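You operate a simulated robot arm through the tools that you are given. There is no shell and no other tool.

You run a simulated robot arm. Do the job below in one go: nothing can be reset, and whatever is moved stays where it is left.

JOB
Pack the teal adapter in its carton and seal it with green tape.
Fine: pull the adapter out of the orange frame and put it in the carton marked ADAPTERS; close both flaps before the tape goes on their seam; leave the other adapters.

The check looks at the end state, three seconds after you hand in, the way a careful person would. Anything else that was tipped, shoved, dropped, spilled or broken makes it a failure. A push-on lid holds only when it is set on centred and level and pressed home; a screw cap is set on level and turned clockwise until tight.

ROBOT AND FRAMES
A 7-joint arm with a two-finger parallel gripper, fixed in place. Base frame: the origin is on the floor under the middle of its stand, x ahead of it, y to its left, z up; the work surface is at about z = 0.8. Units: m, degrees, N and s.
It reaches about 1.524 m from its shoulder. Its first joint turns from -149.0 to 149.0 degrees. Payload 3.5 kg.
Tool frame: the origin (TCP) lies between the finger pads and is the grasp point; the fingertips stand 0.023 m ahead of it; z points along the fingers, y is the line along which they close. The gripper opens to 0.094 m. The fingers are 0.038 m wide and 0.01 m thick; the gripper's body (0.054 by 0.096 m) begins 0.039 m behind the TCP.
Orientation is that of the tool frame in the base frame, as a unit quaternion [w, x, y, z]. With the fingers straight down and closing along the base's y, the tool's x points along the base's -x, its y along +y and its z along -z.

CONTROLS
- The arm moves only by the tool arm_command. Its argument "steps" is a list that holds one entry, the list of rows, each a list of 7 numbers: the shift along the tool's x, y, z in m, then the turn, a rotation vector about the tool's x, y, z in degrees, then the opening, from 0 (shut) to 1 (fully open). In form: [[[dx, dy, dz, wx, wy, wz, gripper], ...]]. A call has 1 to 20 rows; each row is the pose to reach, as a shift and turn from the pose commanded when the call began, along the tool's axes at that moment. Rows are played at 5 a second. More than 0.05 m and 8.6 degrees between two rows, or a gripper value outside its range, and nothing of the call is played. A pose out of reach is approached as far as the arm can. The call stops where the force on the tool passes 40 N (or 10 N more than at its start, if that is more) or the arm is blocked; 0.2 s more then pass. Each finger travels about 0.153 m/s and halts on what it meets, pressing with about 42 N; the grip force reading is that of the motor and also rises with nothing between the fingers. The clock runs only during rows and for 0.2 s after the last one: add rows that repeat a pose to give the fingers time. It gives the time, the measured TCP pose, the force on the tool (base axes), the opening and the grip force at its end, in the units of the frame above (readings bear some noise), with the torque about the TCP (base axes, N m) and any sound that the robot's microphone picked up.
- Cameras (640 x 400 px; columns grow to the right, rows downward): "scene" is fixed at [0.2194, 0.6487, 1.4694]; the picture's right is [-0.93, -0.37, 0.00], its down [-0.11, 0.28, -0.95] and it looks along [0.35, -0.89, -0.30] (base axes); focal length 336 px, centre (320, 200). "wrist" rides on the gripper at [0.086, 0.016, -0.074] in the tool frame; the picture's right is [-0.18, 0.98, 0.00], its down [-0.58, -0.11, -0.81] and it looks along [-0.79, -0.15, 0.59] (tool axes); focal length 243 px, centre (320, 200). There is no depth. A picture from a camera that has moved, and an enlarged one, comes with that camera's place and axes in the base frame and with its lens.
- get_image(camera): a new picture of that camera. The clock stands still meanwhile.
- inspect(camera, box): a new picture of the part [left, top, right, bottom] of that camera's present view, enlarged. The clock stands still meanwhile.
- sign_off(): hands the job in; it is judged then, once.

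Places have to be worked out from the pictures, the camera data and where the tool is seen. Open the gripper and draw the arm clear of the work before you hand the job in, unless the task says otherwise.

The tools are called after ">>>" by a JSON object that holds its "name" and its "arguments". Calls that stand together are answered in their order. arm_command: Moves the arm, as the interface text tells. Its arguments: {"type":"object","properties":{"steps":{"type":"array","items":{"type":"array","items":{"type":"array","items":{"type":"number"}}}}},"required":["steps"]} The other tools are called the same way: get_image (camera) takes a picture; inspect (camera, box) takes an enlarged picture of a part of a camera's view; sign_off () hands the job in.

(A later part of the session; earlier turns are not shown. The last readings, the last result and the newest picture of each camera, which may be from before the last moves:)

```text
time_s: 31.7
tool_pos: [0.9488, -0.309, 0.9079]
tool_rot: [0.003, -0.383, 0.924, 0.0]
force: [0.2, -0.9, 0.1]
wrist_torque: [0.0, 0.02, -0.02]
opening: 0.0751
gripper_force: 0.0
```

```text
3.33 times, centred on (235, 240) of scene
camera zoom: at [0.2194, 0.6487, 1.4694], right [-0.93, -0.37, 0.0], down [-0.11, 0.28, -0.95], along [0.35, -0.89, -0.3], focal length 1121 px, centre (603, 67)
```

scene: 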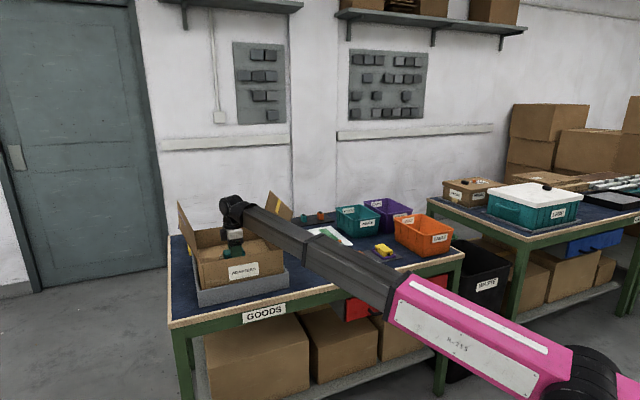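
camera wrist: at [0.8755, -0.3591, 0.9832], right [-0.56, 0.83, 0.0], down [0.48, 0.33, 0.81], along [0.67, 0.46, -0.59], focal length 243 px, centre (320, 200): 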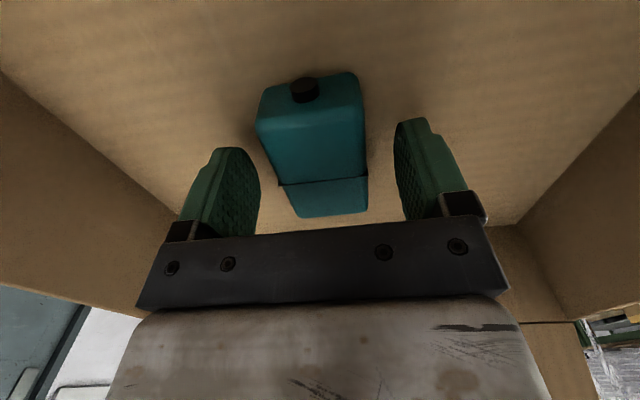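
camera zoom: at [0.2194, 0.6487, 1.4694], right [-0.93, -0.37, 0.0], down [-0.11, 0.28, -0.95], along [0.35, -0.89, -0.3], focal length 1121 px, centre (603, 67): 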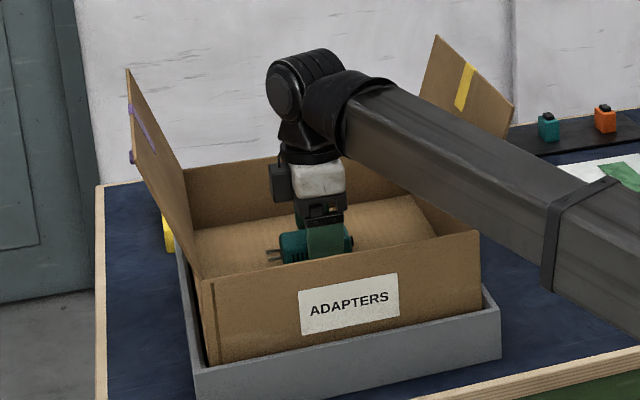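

The adapter stands upright on the carton floor and the fingers are clear of it. I withdraw straight up, then close the fingers once well above.

>>> {"name": "arm_command", "arguments": {"steps": [[[0, 0, -0.01, 0, 0, 0, 0.8], [0, 0, -0.03, 0, 0, 0, 0.8], [0, 0, -0.06, 0, 0, 0, 0.8], [0, 0, -0.1, 0, 0, 0, 0.8], [0, 0, -0.14, 0, 0, 0, 0.6], [0, 0, -0.18, 0, 0, 0, 0.4], [0, 0, -0.22, 0, 0, 0, 0.2], [0, 0, -0.25, 0, 0, 0, 0], [0, 0, -0.275, 0, 0, 0, 0], [0, 0, -0.275, 0, 0, 0, 0]]]}}

>>> {"name": "get_image", "arguments": {"camera": "wrist"}}

>>> {"name": "inspect", "arguments": {"camera": "scene", "box": [170, 180, 300, 300]}}

```text
time_s: 33.9
tool_pos: [0.948, -0.3086, 1.1821]
tool_rot: [0.002, -0.382, 0.924, 0.0]
force: [0.6, 0.6, 0.3]
wrist_torque: [0.01, -0.04, 0.02]
opening: 0.0001
gripper_force: 42.4
```

```text
taken
camera wrist: at [0.8746, -0.3594, 1.2588], right [-0.56, 0.83, 0.0], down [0.48, 0.33, 0.81], along [0.67, 0.46, -0.59], focal length 243 px, centre (320, 200)
```

wrist: 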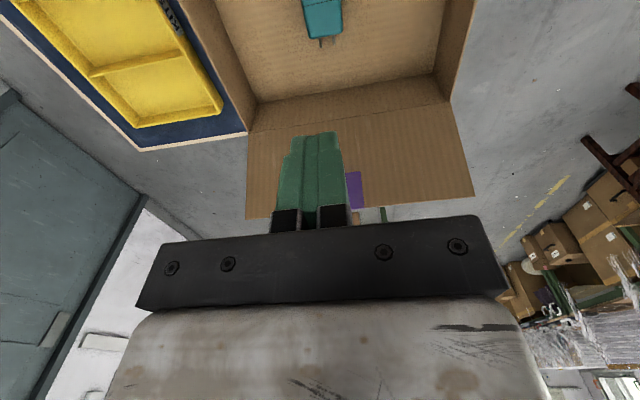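

```text
3.33 times, centred on (235, 240) of scene
camera zoom: at [0.2194, 0.6487, 1.4694], right [-0.93, -0.37, 0.0], down [-0.11, 0.28, -0.95], along [0.35, -0.89, -0.3], focal length 1121 px, centre (603, 67)
```

zoom: 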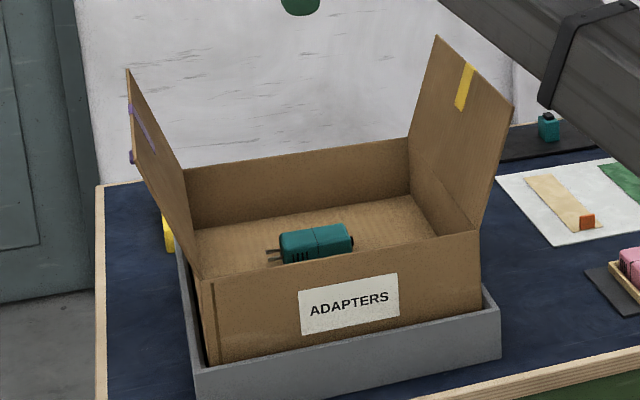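

The adapter sits well in the carton and both flaps are open at about 17° outward. I now move to the outside of the right flap (with a lowered but safe height), offset to the front of its yellow tab.

>>> {"name": "arm_command", "arguments": {"steps": [[[0.0, 0, 0.03, 0, 0, 0, 0], [0.04, 0.012, 0.03, 0, 0, 0, 0], [0.085, 0.025, 0.03, 0, 0, 0, 0], [0.13, 0.038, 0.03, 0, 0, 0, 0], [0.175, 0.051, 0.03, 0, 0, 0, 0], [0.22, 0.064, 0.03, 0, 0, 0, 0], [0.255, 0.075, 0.03, 0, 0, 0, 0], [0.27, 0.075, 0.03, 0, 0, 0, 0], [0.27, 0.075, 0.03, 0, 0, 0, 0]]]}}

>>> {"name": "get_image", "arguments": {"camera": "wrist"}}

>>> {"name": "get_image", "arguments": {"camera": "scene"}}

```text
time_s: 35.9
tool_pos: [0.7018, -0.4466, 1.151]
tool_rot: [0.003, -0.383, 0.924, -0.001]
force: [0.4, -0.3, -0.2]
wrist_torque: [0.01, 0.01, 0.0]
opening: 0.0
gripper_force: 42.2
```

```text
taken
camera wrist: at [0.6281, -0.4975, 1.2264], right [-0.56, 0.83, 0.0], down [0.48, 0.33, 0.81], along [0.67, 0.46, -0.59], focal length 243 px, centre (320, 200)
```

wrist: 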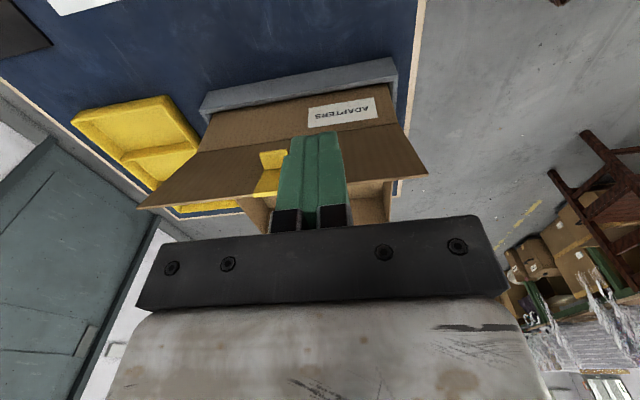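

```text
taken
```

scene: 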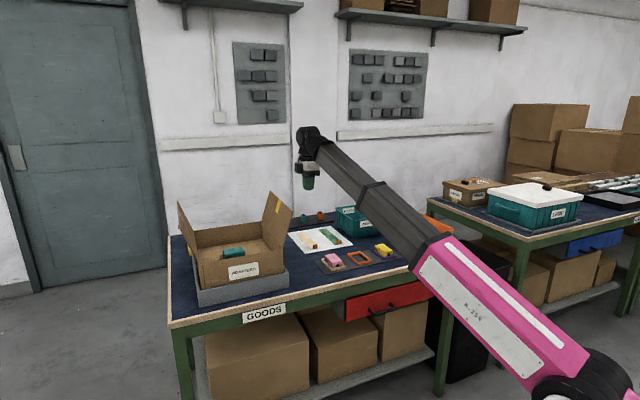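

I look closely at the right flap's outer face and its yellow tab.

>>> {"name": "inspect", "arguments": {"camera": "wrist", "box": [130, 50, 440, 240]}}

```text
2.06 times, centred on (285, 145) of wrist
camera zoom: at [0.6281, -0.4975, 1.2264], right [-0.56, 0.83, 0.0], down [0.48, 0.33, 0.81], along [0.67, 0.46, -0.59], focal length 501 px, centre (392, 314)
```

zoom: 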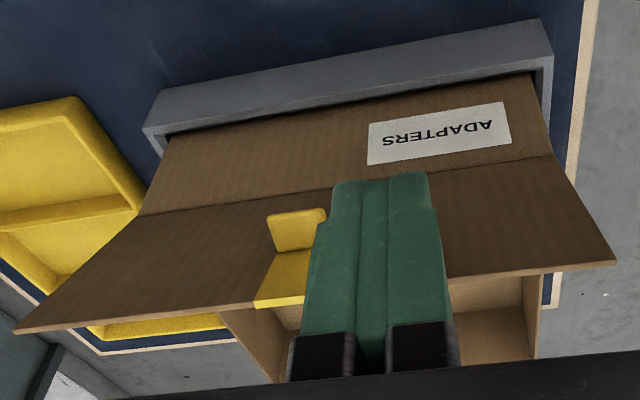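

The tab base is about 42 mm from the flap's free edge, so it will stay clear of the tape. I lower outside the flap, then push it inward along an arc to about 30° past vertical and check.

>>> {"name": "arm_command", "arguments": {"steps": [[[0, 0, 0.03, 0, 0, 0, 0], [0, 0, 0.06, 0, 0, 0, 0], [0, 0, 0.087, 0, 0, 0, 0], [-0.03, 0, 0.087, 0, 0, 0, 0], [-0.06, 0, 0.087, 0, 0, 0, 0], [-0.077, 0, 0.087, 0, 0, 0, 0], [-0.0919, 0, 0.084, 0, 0, 0, 0], [-0.1058, 0, 0.083, 0, 0, 0, 0], [-0.1197, 0, 0.084, 0, 0, 0, 0], [-0.1317, 0, 0.0864, 0, 0, 0, 0], [-0.1433, 0, 0.0903, 0, 0, 0, 0], [-0.1558, 0, 0.0964, 0, 0, 0, 0], [-0.1558, 0, 0.0964, 0, 0, 0, 0]]]}}

>>> {"name": "get_image", "arguments": {"camera": "wrist"}}

>>> {"name": "inspect", "arguments": {"camera": "scene", "box": [160, 150, 320, 310]}}

```text
time_s: 38.7
tool_pos: [0.8144, -0.3376, 1.0562]
tool_rot: [0.002, -0.383, 0.924, -0.001]
force: [-0.7, -0.8, 0.0]
wrist_torque: [0.0, 0.0, 0.03]
opening: 0.0001
gripper_force: 41.7
```

```text
taken
camera wrist: at [0.7406, -0.3875, 1.1311], right [-0.56, 0.83, 0.0], down [0.48, 0.33, 0.81], along [0.67, 0.46, -0.59], focal length 243 px, centre (320, 200)
```

wrist: 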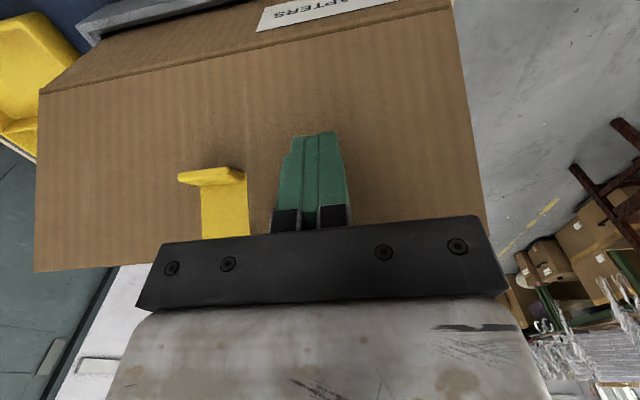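

```text
2.50 times, centred on (240, 230) of scene
camera zoom: at [0.2194, 0.6487, 1.4694], right [-0.93, -0.37, 0.0], down [-0.11, 0.28, -0.95], along [0.35, -0.89, -0.3], focal length 841 px, centre (520, 125)
```

zoom: 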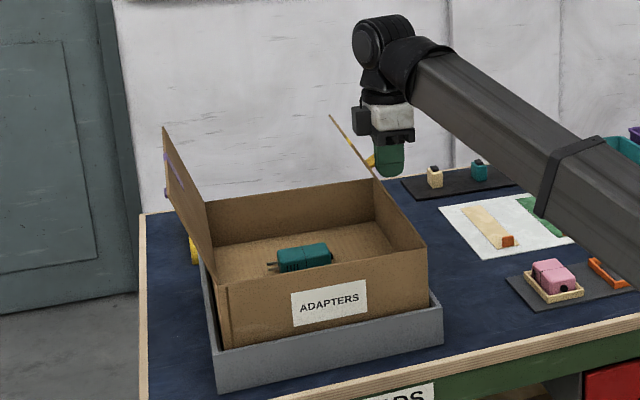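

The flap follows with almost no resistance. I continue the arc down to nearly closed.

>>> {"name": "arm_command", "arguments": {"steps": [[[-0.0116, 0, 0.0078, 0, 0, 0, 0], [-0.0207, 0, 0.0159, 0, 0, 0, 0], [-0.0288, 0, 0.025, 0, 0, 0, 0], [-0.0366, 0, 0.0366, 0, 0, 0, 0], [-0.0421, 0, 0.0475, 0, 0, 0, 0], [-0.0461, 0, 0.059, 0, 0, 0, 0], [-0.0485, 0, 0.0692, 0, 0, 0, 0], [-0.0496, 0, 0.0779, 0, 0, 0, 0], [-0.0496, 0, 0.0779, 0, 0, 0, 0]]]}}

>>> {"name": "get_image", "arguments": {"camera": "wrist"}}

>>> {"name": "inspect", "arguments": {"camera": "scene", "box": [160, 150, 320, 310]}}

```text
time_s: 40.7
tool_pos: [0.8489, -0.3028, 0.979]
tool_rot: [0.003, -0.383, 0.924, -0.001]
force: [0.3, 0.3, 0.1]
wrist_torque: [-0.01, -0.03, -0.01]
opening: 0.0001
gripper_force: 42.0
```

```text
taken
camera wrist: at [0.7763, -0.3527, 1.0539], right [-0.56, 0.83, 0.0], down [0.48, 0.33, 0.81], along [0.67, 0.46, -0.59], focal length 243 px, centre (320, 200)
```

wrist: 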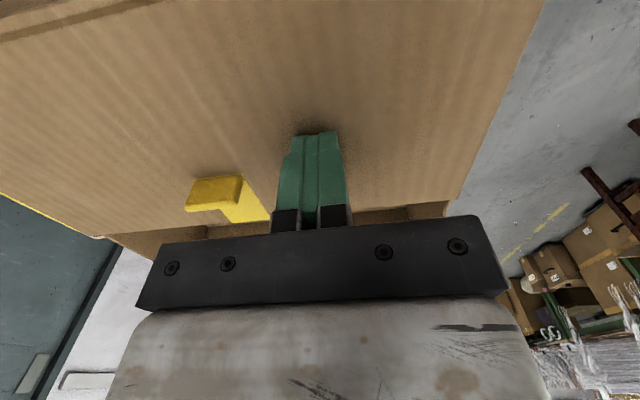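

```text
2.50 times, centred on (240, 230) of scene
camera zoom: at [0.2194, 0.6487, 1.4694], right [-0.93, -0.37, 0.0], down [-0.11, 0.28, -0.95], along [0.35, -0.89, -0.3], focal length 841 px, centre (520, 125)
```

zoom: 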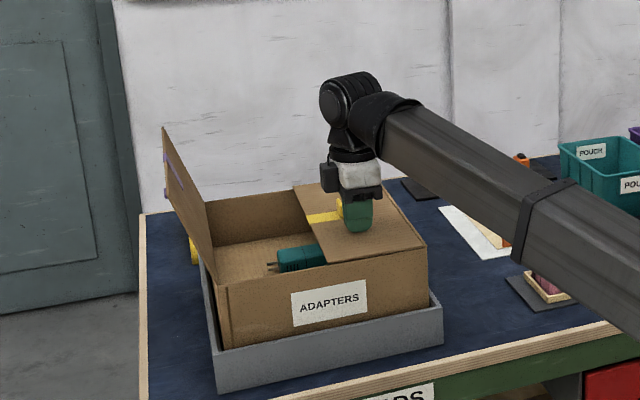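

The right flap is nearly flat. I press the last millimetres down gently and read the force.

>>> {"name": "arm_command", "arguments": {"steps": [[[0.0, 0, 0.003, 0, 0, 0, 0], [0.0, 0, 0.006, 0, 0, 0, 0], [0.0, 0, 0.008, 0, 0, 0, 0], [0.0, 0, 0.01, 0, 0, 0, 0], [0.0, 0, 0.01, 0, 0, 0, 0]]]}}

>>> {"name": "inspect", "arguments": {"camera": "scene", "box": [160, 170, 300, 300]}}

```text
time_s: 41.3
tool_pos: [0.8499, -0.3019, 0.9773]
tool_rot: [0.003, -0.383, 0.924, -0.001]
force: [-3.6, 3.5, 20.6]
wrist_torque: [-0.17, 0.33, -0.12]
opening: 0.0
gripper_force: 42.0
stopped in row 3: the force on the tool passed its limit at 45 N (the readings are from after the stop); the commanded pose is now the measured one
```

```text
3.08 times, centred on (230, 235) of scene
camera zoom: at [0.2194, 0.6487, 1.4694], right [-0.93, -0.37, 0.0], down [-0.11, 0.28, -0.95], along [0.35, -0.89, -0.3], focal length 1035 px, centre (597, 92)
```

zoom: 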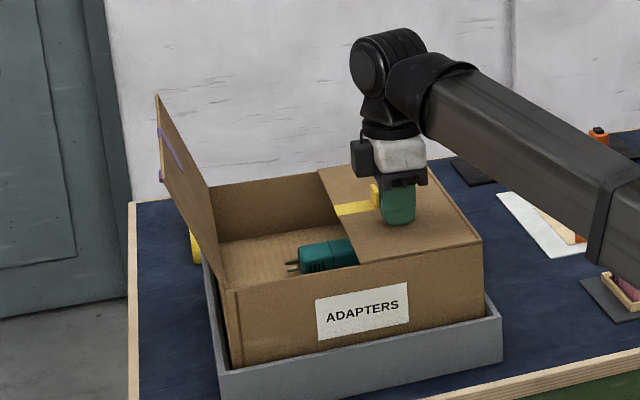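

The flap has reached its stop (top surface about z 0.954). I lift away and check that it stays closed.

>>> {"name": "arm_command", "arguments": {"steps": [[[0.0, 0, -0.01, 0, 0, 0, 0], [0.0, 0, -0.03, 0, 0, 0, 0], [0.0, 0, -0.06, 0, 0, 0, 0], [0.0, 0, -0.1, 0, 0, 0, 0], [0.0, 0, -0.14, 0, 0, 0, 0], [0.0, 0, -0.17, 0, 0, 0, 0], [0.0, 0, -0.17, 0, 0, 0, 0]]]}}

>>> {"name": "get_image", "arguments": {"camera": "wrist"}}

>>> {"name": "inspect", "arguments": {"camera": "scene", "box": [160, 170, 300, 300]}}

```text
time_s: 42.9
tool_pos: [0.8499, -0.3033, 1.1445]
tool_rot: [0.004, -0.383, 0.924, -0.001]
force: [-0.1, 0.0, -0.1]
wrist_torque: [0.01, 0.0, 0.02]
opening: 0.0
gripper_force: 41.8
```

```text
taken
camera wrist: at [0.7762, -0.3536, 1.22], right [-0.56, 0.83, 0.0], down [0.48, 0.33, 0.81], along [0.67, 0.46, -0.59], focal length 243 px, centre (320, 200)
```

wrist: 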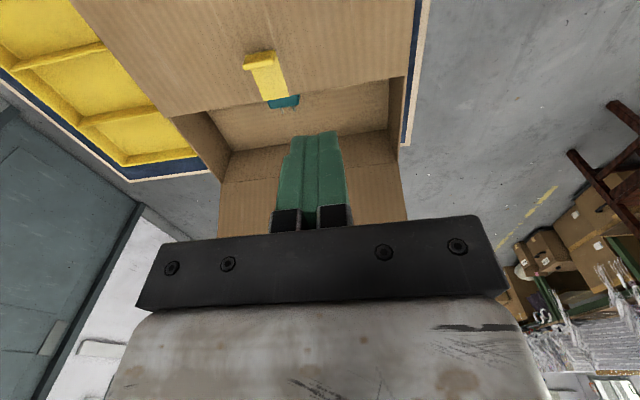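

```text
3.08 times, centred on (230, 235) of scene
camera zoom: at [0.2194, 0.6487, 1.4694], right [-0.93, -0.37, 0.0], down [-0.11, 0.28, -0.95], along [0.35, -0.89, -0.3], focal length 1035 px, centre (597, 92)
```

zoom: 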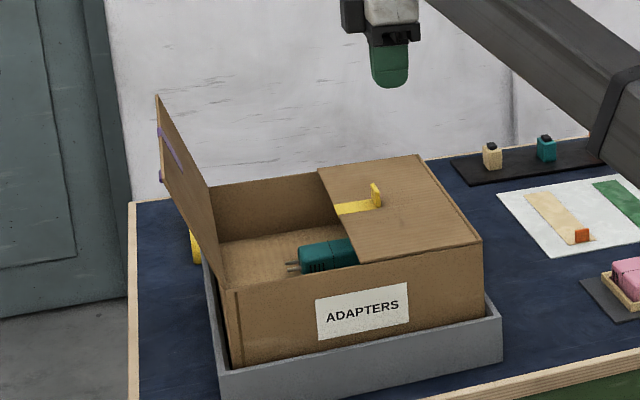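

The right flap stays closed. Now I pass above the left flap (top about z 1.08) to its outer side, again offset to the front of its purple tab.

>>> {"name": "arm_command", "arguments": {"steps": [[[-0.02, 0, -0.015, 0, 0, 0, 0], [-0.06, 0, -0.02, 0, 0, 0, 0], [-0.105, 0, -0.02, 0, 0, 0, 0], [-0.15, 0, -0.02, 0, 0, 0, 0], [-0.195, 0.001, -0.02, 0, 0, 0, 0], [-0.24, 0.001, -0.02, 0, 0, 0, 0], [-0.285, 0.002, -0.02, 0, 0, 0, 0], [-0.33, 0.002, -0.02, 0, 0, 0, 0], [-0.335, 0.002, -0.02, 0, 0, 0, 0], [-0.335, 0.002, -0.02, 0, 0, 0, 0]]]}}

>>> {"name": "get_image", "arguments": {"camera": "wrist"}}

>>> {"name": "get_image", "arguments": {"camera": "scene"}}

>>> {"name": "inspect", "arguments": {"camera": "scene", "box": [140, 120, 300, 300]}}

```text
time_s: 45.1
tool_pos: [1.0839, -0.0625, 1.1665]
tool_rot: [0.004, -0.383, 0.924, -0.001]
force: [-0.7, -0.5, 0.3]
wrist_torque: [0.0, 0.03, -0.01]
opening: 0.0
gripper_force: 42.1
```

```text
taken
camera wrist: at [1.0099, -0.1126, 1.2421], right [-0.56, 0.83, 0.0], down [0.48, 0.33, 0.81], along [0.67, 0.46, -0.59], focal length 243 px, centre (320, 200)
```

wrist: 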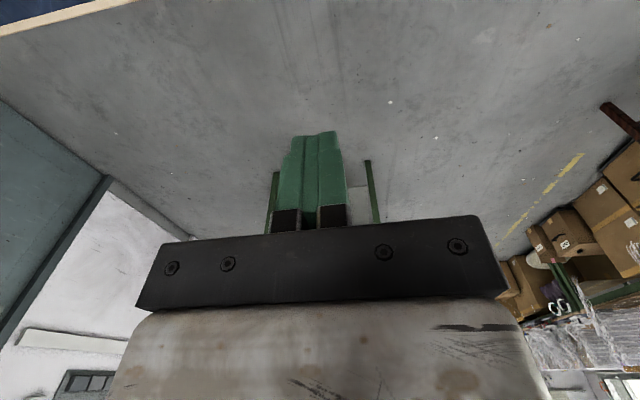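

```text
taken
```

scene: 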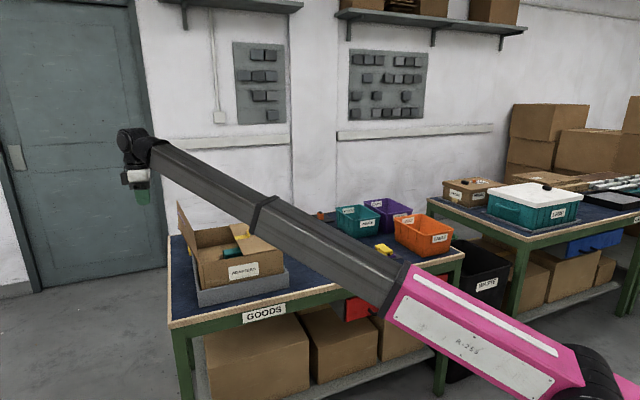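

```text
2.22 times, centred on (220, 210) of scene
camera zoom: at [0.2194, 0.6487, 1.4694], right [-0.93, -0.37, 0.0], down [-0.11, 0.28, -0.95], along [0.35, -0.89, -0.3], focal length 748 px, centre (542, 178)
```

zoom: 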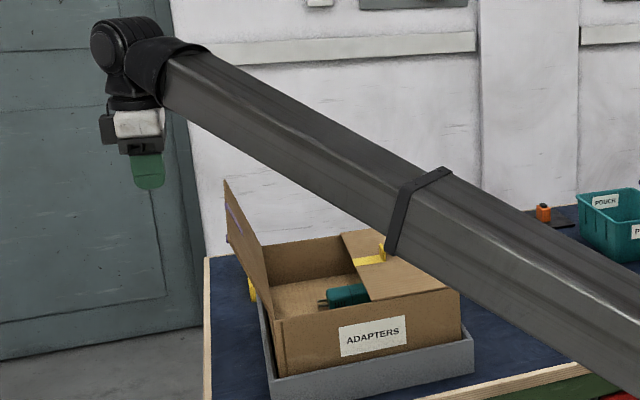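

I'm outside the left flap with the forearm well above it. I lower and push it inward along the mirrored arc.

>>> {"name": "arm_command", "arguments": {"steps": [[[0, 0, 0.035, 0, 0, 0, 0], [0, 0, 0.07, 0, 0, 0, 0], [0, 0, 0.1, 0, 0, 0, 0], [0.03, 0, 0.1, 0, 0, 0, 0], [0.06, 0, 0.1, 0, 0, 0, 0], [0.082, 0, 0.1, 0, 0, 0, 0], [0.0991, 0, 0.0965, 0, 0, 0, 0], [0.113, 0, 0.0955, 0, 0, 0, 0], [0.1269, 0, 0.0965, 0, 0, 0, 0], [0.1389, 0, 0.099, 0, 0, 0, 0], [0.1505, 0, 0.103, 0, 0, 0, 0], [0.163, 0, 0.109, 0, 0, 0, 0], [0.163, 0, 0.109, 0, 0, 0, 0]]]}}

>>> {"name": "get_image", "arguments": {"camera": "wrist"}}

>>> {"name": "inspect", "arguments": {"camera": "scene", "box": [140, 140, 300, 300]}}

```text
time_s: 47.9
tool_pos: [0.9707, -0.1805, 1.0561]
tool_rot: [0.004, -0.383, 0.924, -0.001]
force: [-0.5, -0.1, 0.4]
wrist_torque: [0.04, -0.01, 0.03]
opening: 0.0
gripper_force: 42.2
```

```text
taken
camera wrist: at [0.8974, -0.2305, 1.1322], right [-0.56, 0.83, 0.0], down [0.48, 0.33, 0.81], along [0.67, 0.46, -0.59], focal length 243 px, centre (320, 200)
```

wrist: 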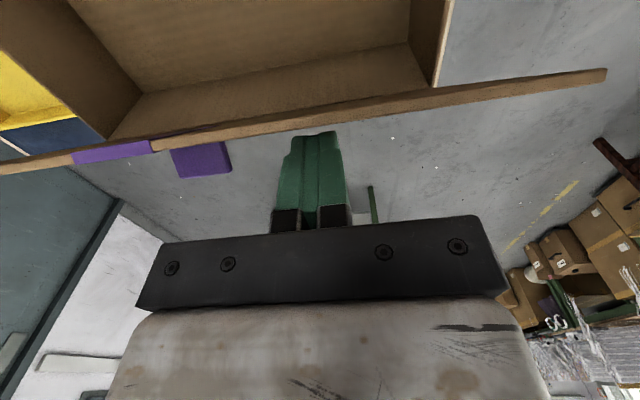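

```text
2.50 times, centred on (220, 220) of scene
camera zoom: at [0.2194, 0.6487, 1.4694], right [-0.93, -0.37, 0.0], down [-0.11, 0.28, -0.95], along [0.35, -0.89, -0.3], focal length 841 px, centre (570, 150)
```

zoom: 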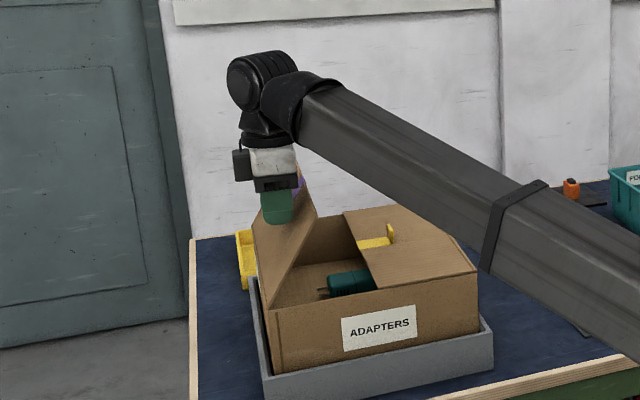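

The left flap follows too. I continue its arc down to nearly flat.

>>> {"name": "arm_command", "arguments": {"steps": [[[0.0116, 0, 0.0078, 0, 0, 0, 0], [0.0207, 0, 0.0159, 0, 0, 0, 0], [0.0288, 0, 0.025, 0, 0, 0, 0], [0.0366, 0, 0.0366, 0, 0, 0, 0], [0.0421, 0, 0.0475, 0, 0, 0, 0], [0.0461, 0, 0.059, 0, 0, 0, 0], [0.0485, 0, 0.0692, 0, 0, 0, 0], [0.0496, 0, 0.0779, 0, 0, 0, 0], [0.0496, 0, 0.0779, 0, 0, 0, 0]]]}}

>>> {"name": "get_image", "arguments": {"camera": "wrist"}}

>>> {"name": "inspect", "arguments": {"camera": "scene", "box": [140, 140, 300, 300]}}

```text
time_s: 49.9
tool_pos: [0.9368, -0.2159, 0.9787]
tool_rot: [0.003, -0.383, 0.924, -0.002]
force: [-0.4, 0.6, -0.7]
wrist_torque: [0.02, 0.04, -0.02]
opening: 0.0003
gripper_force: 41.8
```

```text
taken
camera wrist: at [0.8631, -0.265, 1.0541], right [-0.56, 0.83, 0.0], down [0.48, 0.33, 0.81], along [0.67, 0.45, -0.59], focal length 243 px, centre (320, 200)
```

wrist: 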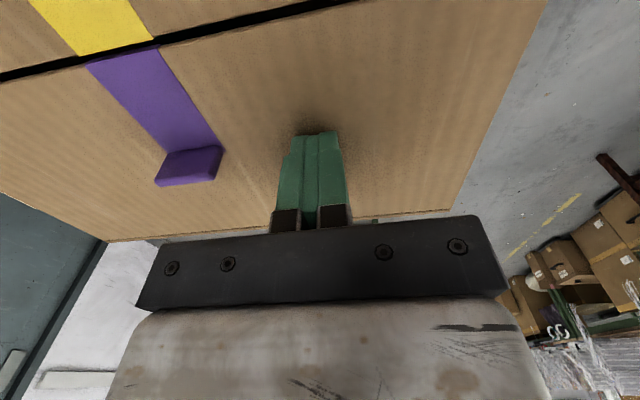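

```text
2.50 times, centred on (220, 220) of scene
camera zoom: at [0.2194, 0.6487, 1.4694], right [-0.93, -0.37, 0.0], down [-0.11, 0.28, -0.95], along [0.35, -0.89, -0.3], focal length 841 px, centre (570, 150)
```

zoom: 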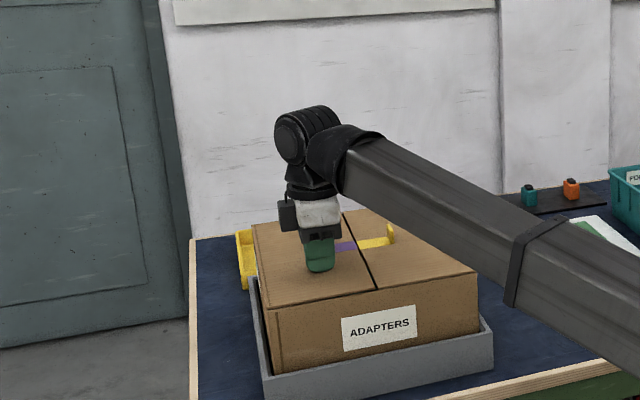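

Both flaps look flat with a thin seam between them. I press the left one gently home, in 1 mm steps.

>>> {"name": "arm_command", "arguments": {"steps": [[[0, 0, 0.001, 0, 0, 0, 0], [0, 0, 0.002, 0, 0, 0, 0], [0, 0, 0.003, 0, 0, 0, 0], [0, 0, 0.004, 0, 0, 0, 0]]]}}

```text
time_s: 50.9
tool_pos: [0.9359, -0.2148, 0.9772]
tool_rot: [0.005, -0.383, 0.924, -0.003]
force: [5.4, -3.5, 24.0]
wrist_torque: [0.2, -0.33, 0.0]
opening: 0.0001
gripper_force: 41.8
```

The left flap is on its stop. I lift off and look at the closed top.

>>> {"name": "arm_command", "arguments": {"steps": [[[0, 0, -0.01, 0, 0, 0, 0], [0, 0, -0.03, 0, 0, 0, 0], [0, 0, -0.06, 0, 0, 0, 0], [0, 0, -0.1, 0, 0, 0, 0], [0.03, 0, -0.14, 0, 0, 0, 0], [0.07, 0, -0.17, 0, 0, 0, 0], [0.11, 0, -0.17, 0, 0, 0, 0], [0.15, 0, -0.17, 0, 0, 0, 0], [0.19, 0, -0.17, 0, 0, 0, 0], [0.21, 0, -0.17, 0, 0, 0, 0], [0.21, 0, -0.17, 0, 0, 0, 0]]]}}

>>> {"name": "get_image", "arguments": {"camera": "wrist"}}

>>> {"name": "inspect", "arguments": {"camera": "scene", "box": [140, 140, 300, 300]}}

```text
time_s: 53.3
tool_pos: [0.7874, -0.3639, 1.143]
tool_rot: [0.003, -0.382, 0.924, -0.002]
force: [-0.8, 0.3, 0.3]
wrist_torque: [-0.02, -0.02, -0.02]
opening: 0.0
gripper_force: 42.4
```

```text
taken
camera wrist: at [0.7129, -0.4136, 1.219], right [-0.56, 0.83, 0.0], down [0.48, 0.33, 0.81], along [0.67, 0.45, -0.59], focal length 243 px, centre (320, 200)
```

wrist: 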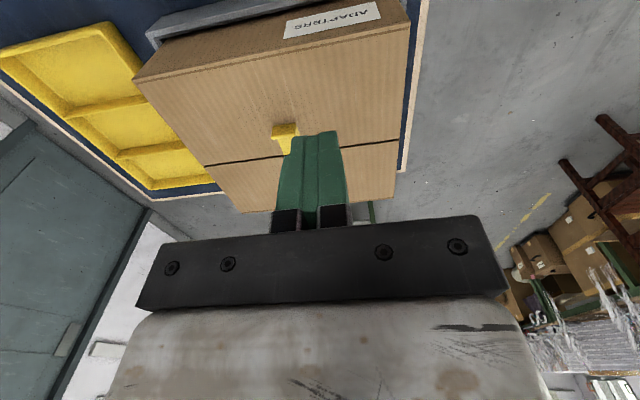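

```text
2.50 times, centred on (220, 220) of scene
camera zoom: at [0.2194, 0.6487, 1.4694], right [-0.93, -0.37, 0.0], down [-0.11, 0.28, -0.95], along [0.35, -0.89, -0.3], focal length 841 px, centre (570, 150)
```

zoom: 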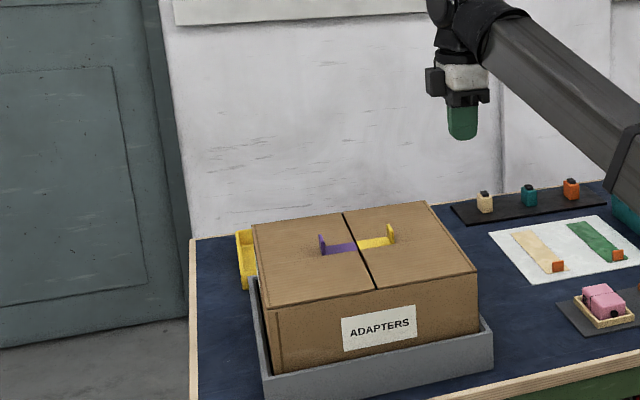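

Both flaps are closed with the tabs standing clear either side of the seam; seam centre is near (0.939, -0.304). Next I go above the green tape's orange tab, near (0.668, -0.708), opening the fingers part-way.

>>> {"name": "arm_command", "arguments": {"steps": [[[0.03, -0.014, 0, 0, 0, 0, 0], [0.07, -0.034, 0, 0, 0, 0, 0], [0.11, -0.053, 0, 0, 0, 0, 0], [0.15, -0.072, 0.01, 0, 0, 0, 0], [0.19, -0.091, 0.03, 0, 0, 0, 0.1], [0.225, -0.108, 0.06, 0, 0, 0, 0.2], [0.26, -0.125, 0.09, 0, 0, 0, 0.3], [0.29, -0.14, 0.12, 0, 0, 0, 0.4], [0.31, -0.15, 0.155, 0, 0, 0, 0.45], [0.328, -0.158, 0.19, 0, 0, 0, 0.45], [0.328, -0.158, 0.19, 0, 0, 0, 0.45]]]}}

>>> {"name": "get_image", "arguments": {"camera": "wrist"}}

>>> {"name": "inspect", "arguments": {"camera": "scene", "box": [280, 170, 420, 280]}}

```text
time_s: 55.7
tool_pos: [0.6677, -0.7078, 0.9532]
tool_rot: [0.003, -0.382, 0.924, -0.001]
force: [-0.5, 0.7, 0.4]
wrist_torque: [-0.02, -0.02, 0.01]
opening: 0.0421
gripper_force: 0.0
```

```text
taken
camera wrist: at [0.5942, -0.7582, 1.0289], right [-0.56, 0.83, 0.0], down [0.48, 0.33, 0.81], along [0.67, 0.46, -0.59], focal length 243 px, centre (320, 200)
```

wrist: 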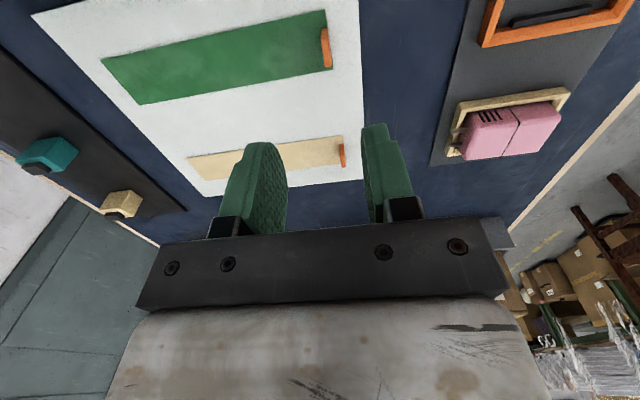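

```text
3.64 times, centred on (350, 225) of scene
camera zoom: at [0.2194, 0.6487, 1.4694], right [-0.93, -0.37, 0.0], down [-0.11, 0.28, -0.95], along [0.35, -0.89, -0.3], focal length 1223 px, centre (211, 109)
```

zoom: 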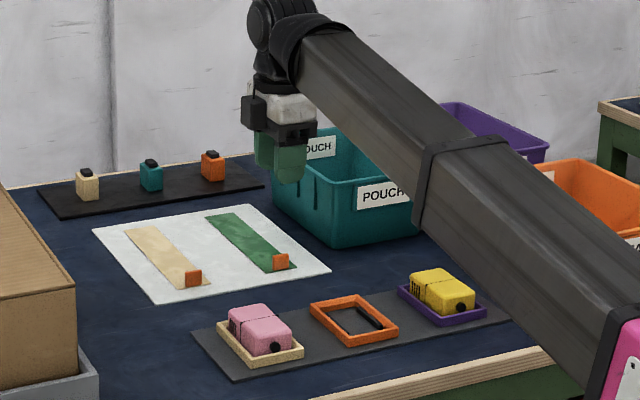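

I enlarge the tape and its tab to locate them accurately.

>>> {"name": "inspect", "arguments": {"camera": "wrist", "box": [90, 0, 350, 120]}}

>>> {"name": "inspect", "arguments": {"camera": "wrist", "box": [290, 0, 370, 80]}}

```text
2.46 times, centred on (220, 60) of wrist
camera zoom: at [0.5942, -0.7582, 1.0289], right [-0.56, 0.83, 0.0], down [0.48, 0.33, 0.81], along [0.67, 0.46, -0.59], focal length 597 px, centre (566, 545)
```

zoom: 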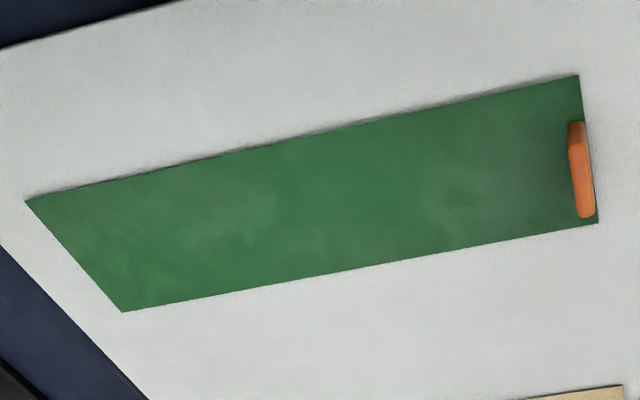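

```text
5.00 times, centred on (330, 40) of wrist
camera zoom: at [0.5942, -0.7582, 1.0289], right [-0.56, 0.83, 0.0], down [0.48, 0.33, 0.81], along [0.67, 0.46, -0.59], focal length 1213 px, centre (270, 1000)
```

zoom: 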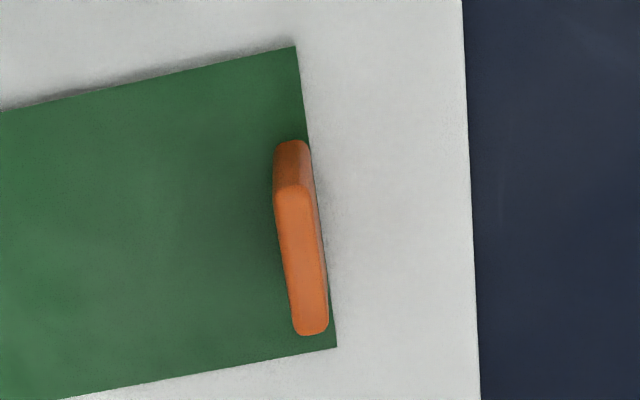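

Tape: 0.202 × 0.045 m, tab top centre near (0.663, -0.705), tab about 98 mm ahead of the tape's middle. I align and descend until the fingertips are about 6 mm above the card, straddling the tab.

>>> {"name": "arm_command", "arguments": {"steps": [[[0.001, 0.005, 0, 0, 0, 0, 0.45], [0.001, 0.005, 0.03, 0, 0, 0, 0.45], [0.001, 0.005, 0.06, 0, 0, 0, 0.45], [0.001, 0.005, 0.085, 0, 0, 0, 0.45], [0.001, 0.005, 0.1, 0, 0, 0, 0.45], [0.001, 0.005, 0.11, 0, 0, 0, 0.45], [0.001, 0.005, 0.116, 0, 0, 0, 0.45], [0.001, 0.005, 0.116, 0, 0, 0, 0.45]]]}}

>>> {"name": "get_image", "arguments": {"camera": "wrist"}}

>>> {"name": "inspect", "arguments": {"camera": "scene", "box": [290, 190, 400, 280]}}

```text
time_s: 57.5
tool_pos: [0.663, -0.7043, 0.8361]
tool_rot: [0.003, -0.382, 0.924, -0.001]
force: [0.5, -0.3, -0.6]
wrist_torque: [-0.05, 0.0, 0.0]
opening: 0.0423
gripper_force: 0.0
```

```text
taken
camera wrist: at [0.5898, -0.754, 0.9116], right [-0.56, 0.83, 0.0], down [0.48, 0.33, 0.81], along [0.67, 0.45, -0.59], focal length 243 px, centre (320, 200)
```

wrist: 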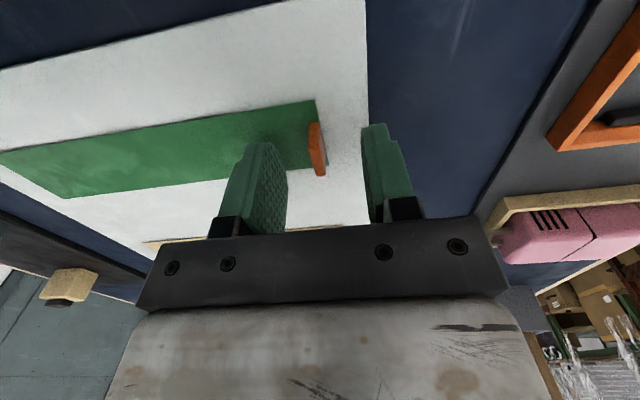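

```text
4.44 times, centred on (345, 235) of scene
camera zoom: at [0.2194, 0.6487, 1.4694], right [-0.93, -0.37, 0.0], down [-0.11, 0.28, -0.95], along [0.35, -0.89, -0.3], focal length 1495 px, centre (209, 44)
```

zoom: 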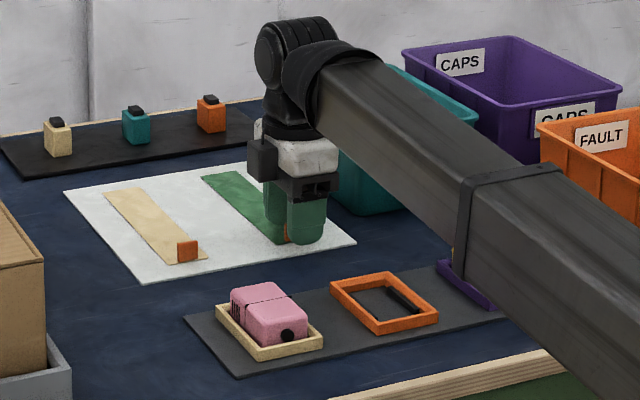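

The tab sits centred between the fingers. I lower 4 mm more and close on it.

>>> {"name": "arm_command", "arguments": {"steps": [[[0, -0.0005, 0.002, 0, 0, 0, 0.45], [0, -0.0005, 0.004, 0, 0, 0, 0.45], [0, -0.0005, 0.004, 0, 0, 0, 0.3], [0, -0.0005, 0.004, 0, 0, 0, 0.2], [0, -0.0005, 0.004, 0, 0, 0, 0.1], [0, -0.0005, 0.004, 0, 0, 0, 0.0], [0, -0.0005, 0.004, 0, 0, 0, 0.0], [0, -0.0005, 0.004, 0, 0, 0, 0.0]]]}}

>>> {"name": "get_image", "arguments": {"camera": "wrist"}}

>>> {"name": "inspect", "arguments": {"camera": "scene", "box": [300, 200, 380, 270]}}

```text
time_s: 59.3
tool_pos: [0.664, -0.705, 0.832]
tool_rot: [0.003, -0.382, 0.924, -0.001]
force: [5.7, -4.9, -0.8]
wrist_torque: [-0.1, -0.05, -0.01]
opening: 0.0041
gripper_force: 41.7
```

```text
taken
camera wrist: at [0.5902, -0.7548, 0.9079], right [-0.56, 0.83, 0.0], down [0.48, 0.33, 0.81], along [0.67, 0.45, -0.59], focal length 243 px, centre (320, 200)
```

wrist: 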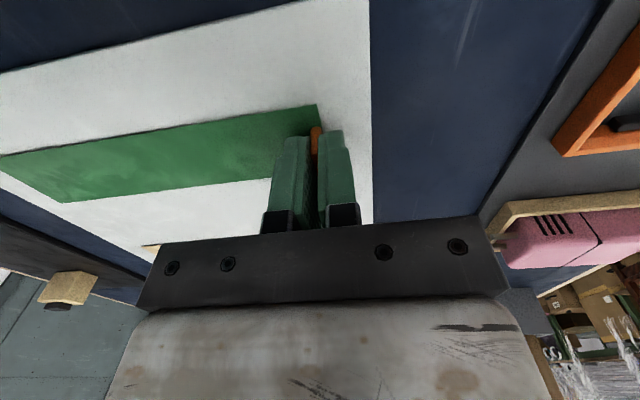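

```text
5.71 times, centred on (340, 235) of scene
camera zoom: at [0.2194, 0.6487, 1.4694], right [-0.93, -0.37, 0.0], down [-0.11, 0.28, -0.95], along [0.35, -0.89, -0.3], focal length 1922 px, centre (206, 0)
```

zoom: 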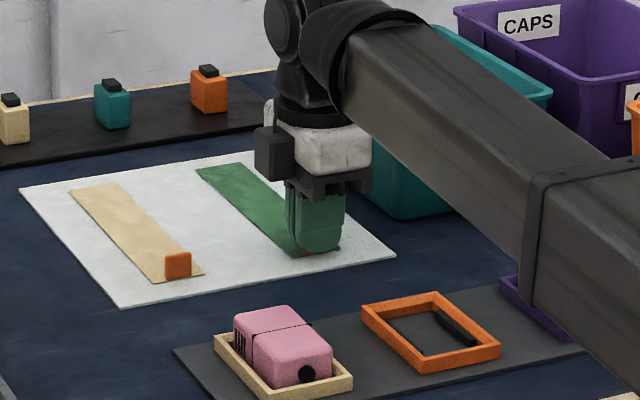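

The tab is gripped (4 mm thick). I relieve the small sideways load and lift the tape slowly straight up.

>>> {"name": "arm_command", "arguments": {"steps": [[[0, -0.001, 0, 0, 0, 0, 0], [0, -0.001, -0.002, 0, 0, 0, 0], [0, -0.001, -0.005, 0, 0, 0, 0], [0, -0.001, -0.01, 0, 0, 0, 0], [0, -0.001, -0.018, 0, 0, 0, 0], [0, -0.001, -0.028, 0, 0, 0, 0], [0, -0.001, -0.04, 0, 0, 0, 0], [0, -0.001, -0.04, 0, 0, 0, 0]]]}}

>>> {"name": "get_image", "arguments": {"camera": "wrist"}}

>>> {"name": "inspect", "arguments": {"camera": "scene", "box": [300, 190, 380, 270]}}

```text
time_s: 61.1
tool_pos: [0.6647, -0.7042, 0.8724]
tool_rot: [0.004, -0.383, 0.924, -0.001]
force: [1.0, -0.6, -0.1]
wrist_torque: [0.04, 0.0, -0.02]
opening: 0.0039
gripper_force: 42.4
```

```text
taken
camera wrist: at [0.5912, -0.755, 0.9489], right [-0.56, 0.83, 0.0], down [0.48, 0.33, 0.81], along [0.67, 0.46, -0.59], focal length 243 px, centre (320, 200)
```

wrist: 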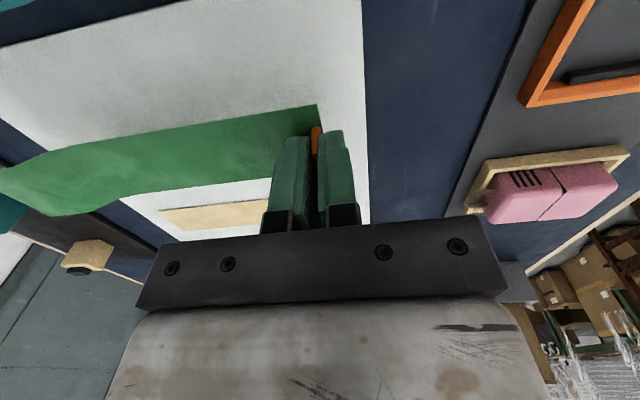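

```text
5.00 times, centred on (340, 230) of scene
camera zoom: at [0.2194, 0.6487, 1.4694], right [-0.93, -0.37, 0.0], down [-0.11, 0.28, -0.95], along [0.35, -0.89, -0.3], focal length 1682 px, centre (220, 50)
```

zoom: 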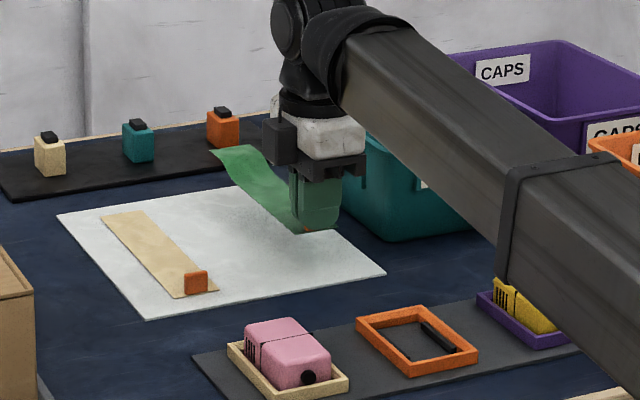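

The tape peeled off cleanly and the other strip is untouched. I raise it straight up to clear everything.

>>> {"name": "arm_command", "arguments": {"steps": [[[0, 0, -0.03, 0, 0, 0, 0], [0, 0, -0.06, 0, 0, 0, 0], [0, 0, -0.09, 0, 0, 0, 0], [0, 0, -0.12, 0, 0, 0, 0], [0, 0, -0.15, 0, 0, 0, 0], [0, 0, -0.18, 0, 0, 0, 0], [0, 0, -0.21, 0, 0, 0, 0], [0, 0, -0.23, 0, 0, 0, 0], [0, 0, -0.23, 0, 0, 0, 0]]]}}

>>> {"name": "get_image", "arguments": {"camera": "wrist"}}

>>> {"name": "get_image", "arguments": {"camera": "scene"}}

```text
time_s: 63.1
tool_pos: [0.6612, -0.7069, 1.1042]
tool_rot: [0.004, -0.383, 0.924, -0.001]
force: [0.6, 0.2, 0.0]
wrist_torque: [-0.04, 0.0, 0.0]
opening: 0.004
gripper_force: 42.2
```

```text
taken
camera wrist: at [0.5877, -0.7562, 1.1804], right [-0.56, 0.83, 0.0], down [0.48, 0.33, 0.81], along [0.67, 0.46, -0.59], focal length 243 px, centre (320, 200)
```

wrist: 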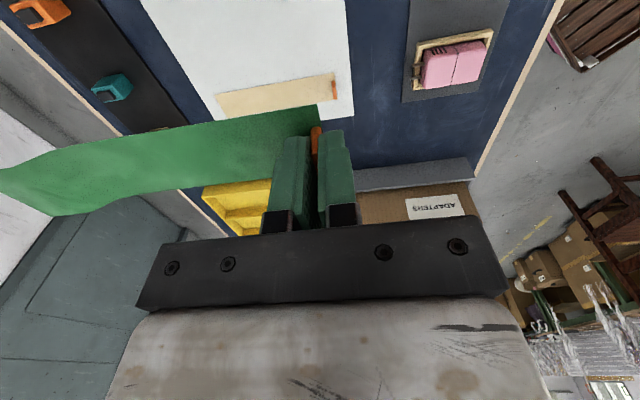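

```text
taken
```

scene: 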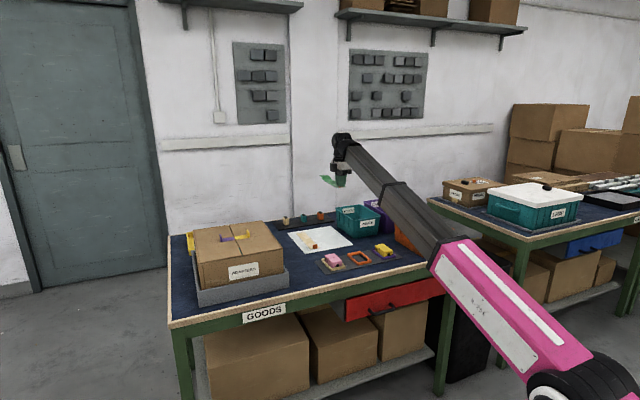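

The tape is held level-ish at the end of the gripper. I carry it over the carton toward the seam, staying well above the flap tabs, and take out the slight tool tilt.

>>> {"name": "arm_command", "arguments": {"steps": [[[-0.02, 0.008, 0, -0.1, 0.1, 0, 0], [-0.055, 0.021, 0, -0.2, 0.2, 0, 0], [-0.095, 0.037, 0, -0.3, 0.38, 0, 0], [-0.135, 0.052, 0, -0.3, 0.38, 0, 0], [-0.175, 0.067, 0, -0.3, 0.38, 0, 0], [-0.215, 0.083, 0, -0.3, 0.38, 0, 0], [-0.255, 0.098, 0, -0.3, 0.38, 0, 0], [-0.295, 0.114, 0, -0.3, 0.38, 0, 0], [-0.335, 0.129, 0, -0.3, 0.38, 0, 0], [-0.375, 0.145, 0, -0.3, 0.38, 0, 0], [-0.415, 0.16, 0, -0.3, 0.38, 0, 0], [-0.45, 0.173, 0.005, -0.3, 0.38, 0, 0], [-0.475, 0.183, 0.01, -0.3, 0.38, 0, 0], [-0.483, 0.1864, 0.015, -0.3, 0.38, 0, 0], [-0.483, 0.1864, 0.015, -0.3, 0.38, 0, 0]]]}}

>>> {"name": "get_image", "arguments": {"camera": "wrist"}}

>>> {"name": "get_image", "arguments": {"camera": "scene"}}

>>> {"name": "inspect", "arguments": {"camera": "scene", "box": [160, 170, 300, 300]}}

```text
time_s: 66.3
tool_pos: [0.8726, -0.2302, 1.0901]
tool_rot: [-0.001, -0.383, 0.924, 0.0]
force: [-0.8, -0.2, -0.6]
wrist_torque: [0.03, 0.01, 0.02]
opening: 0.004
gripper_force: 42.4
```

```text
taken
camera wrist: at [0.8003, -0.2806, 1.1662], right [-0.56, 0.83, 0.0], down [0.49, 0.33, 0.81], along [0.67, 0.45, -0.59], focal length 243 px, centre (320, 200)
```

wrist: 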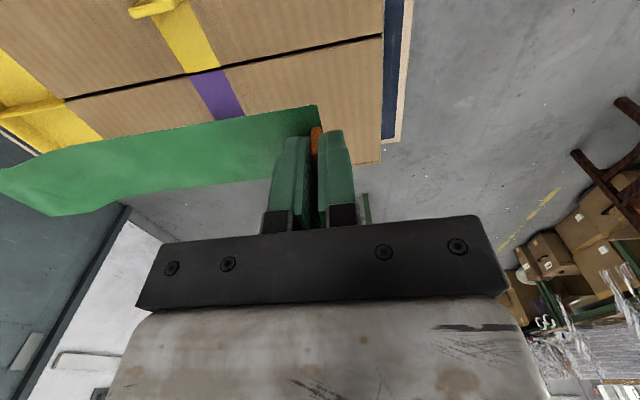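

```text
taken
```

scene: 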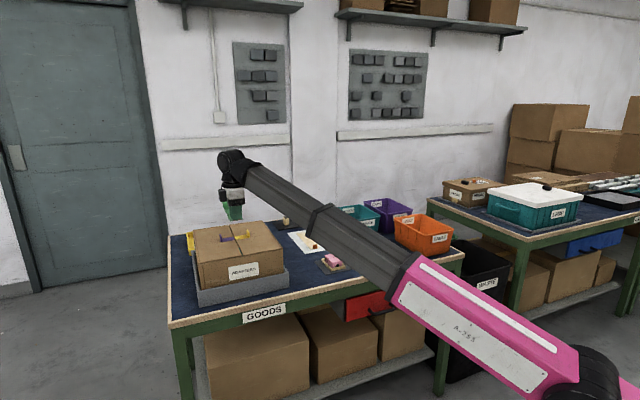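

```text
3.08 times, centred on (230, 235) of scene
camera zoom: at [0.2194, 0.6487, 1.4694], right [-0.93, -0.37, 0.0], down [-0.11, 0.28, -0.95], along [0.35, -0.89, -0.3], focal length 1035 px, centre (597, 92)
```

zoom: 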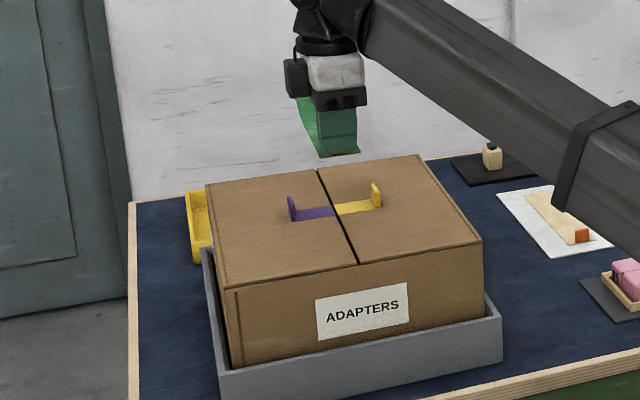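

The seam line in this view runs through about (0.836, -0.198) to (1.045, -0.409), so the gripper is about 4 mm too far left. I shift slightly and lower until the tape is about 2 cm above the flaps, then compare tape and seam directly.

>>> {"name": "arm_command", "arguments": {"steps": [[[0.002, -0.001, 0.02, 0, 0, 0, 0], [0.003, -0.0015, 0.04, 0, 0, 0, 0], [0.003, -0.0015, 0.06, 0, 0, 0, 0], [0.003, -0.0015, 0.075, 0, 0, 0, 0], [0.003, -0.0015, 0.085, 0, 0, 0, 0], [0.003, -0.0015, 0.085, 0, 0, 0, 0], [0.003, -0.0015, 0.085, 0, 0, 0, 0]]]}}

>>> {"name": "get_image", "arguments": {"camera": "wrist"}}

>>> {"name": "inspect", "arguments": {"camera": "wrist", "box": [140, 30, 420, 230]}}

>>> {"name": "inspect", "arguments": {"camera": "scene", "box": [180, 180, 290, 280]}}

```text
time_s: 67.9
tool_pos: [0.8711, -0.2342, 1.0052]
tool_rot: [-0.001, -0.384, 0.924, -0.001]
force: [0.1, 1.0, -0.5]
wrist_torque: [0.0, 0.0, 0.0]
opening: 0.0039
gripper_force: 41.7
```

```text
taken
camera wrist: at [0.7979, -0.2846, 1.081], right [-0.56, 0.83, 0.0], down [0.49, 0.33, 0.81], along [0.67, 0.45, -0.59], focal length 243 px, centre (320, 200)
```

wrist: 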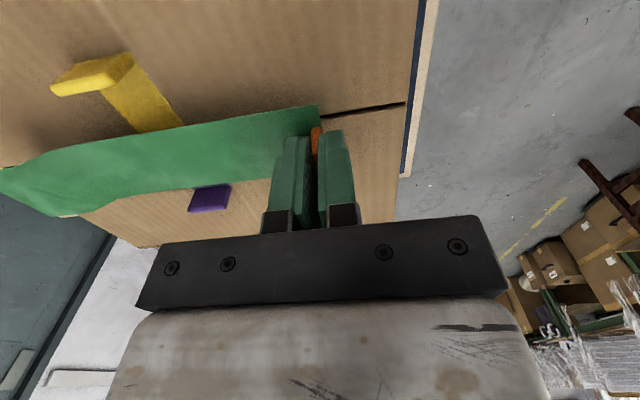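

```text
2.00 times, centred on (280, 130) of wrist
camera zoom: at [0.7979, -0.2846, 1.081], right [-0.56, 0.83, 0.0], down [0.49, 0.33, 0.81], along [0.67, 0.45, -0.59], focal length 485 px, centre (400, 340)
```

zoom: 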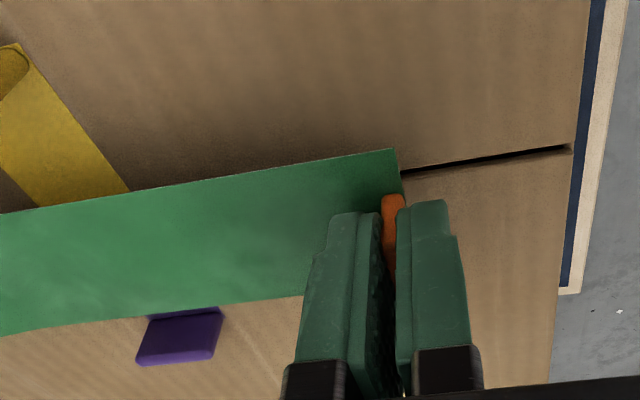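

```text
4.00 times, centred on (235, 230) of scene
camera zoom: at [0.2194, 0.6487, 1.4694], right [-0.93, -0.37, 0.0], down [-0.11, 0.28, -0.95], along [0.35, -0.89, -0.3], focal length 1345 px, centre (660, 80)
```

zoom: 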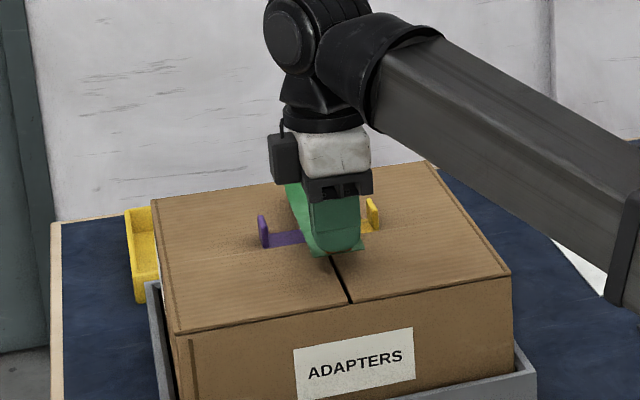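

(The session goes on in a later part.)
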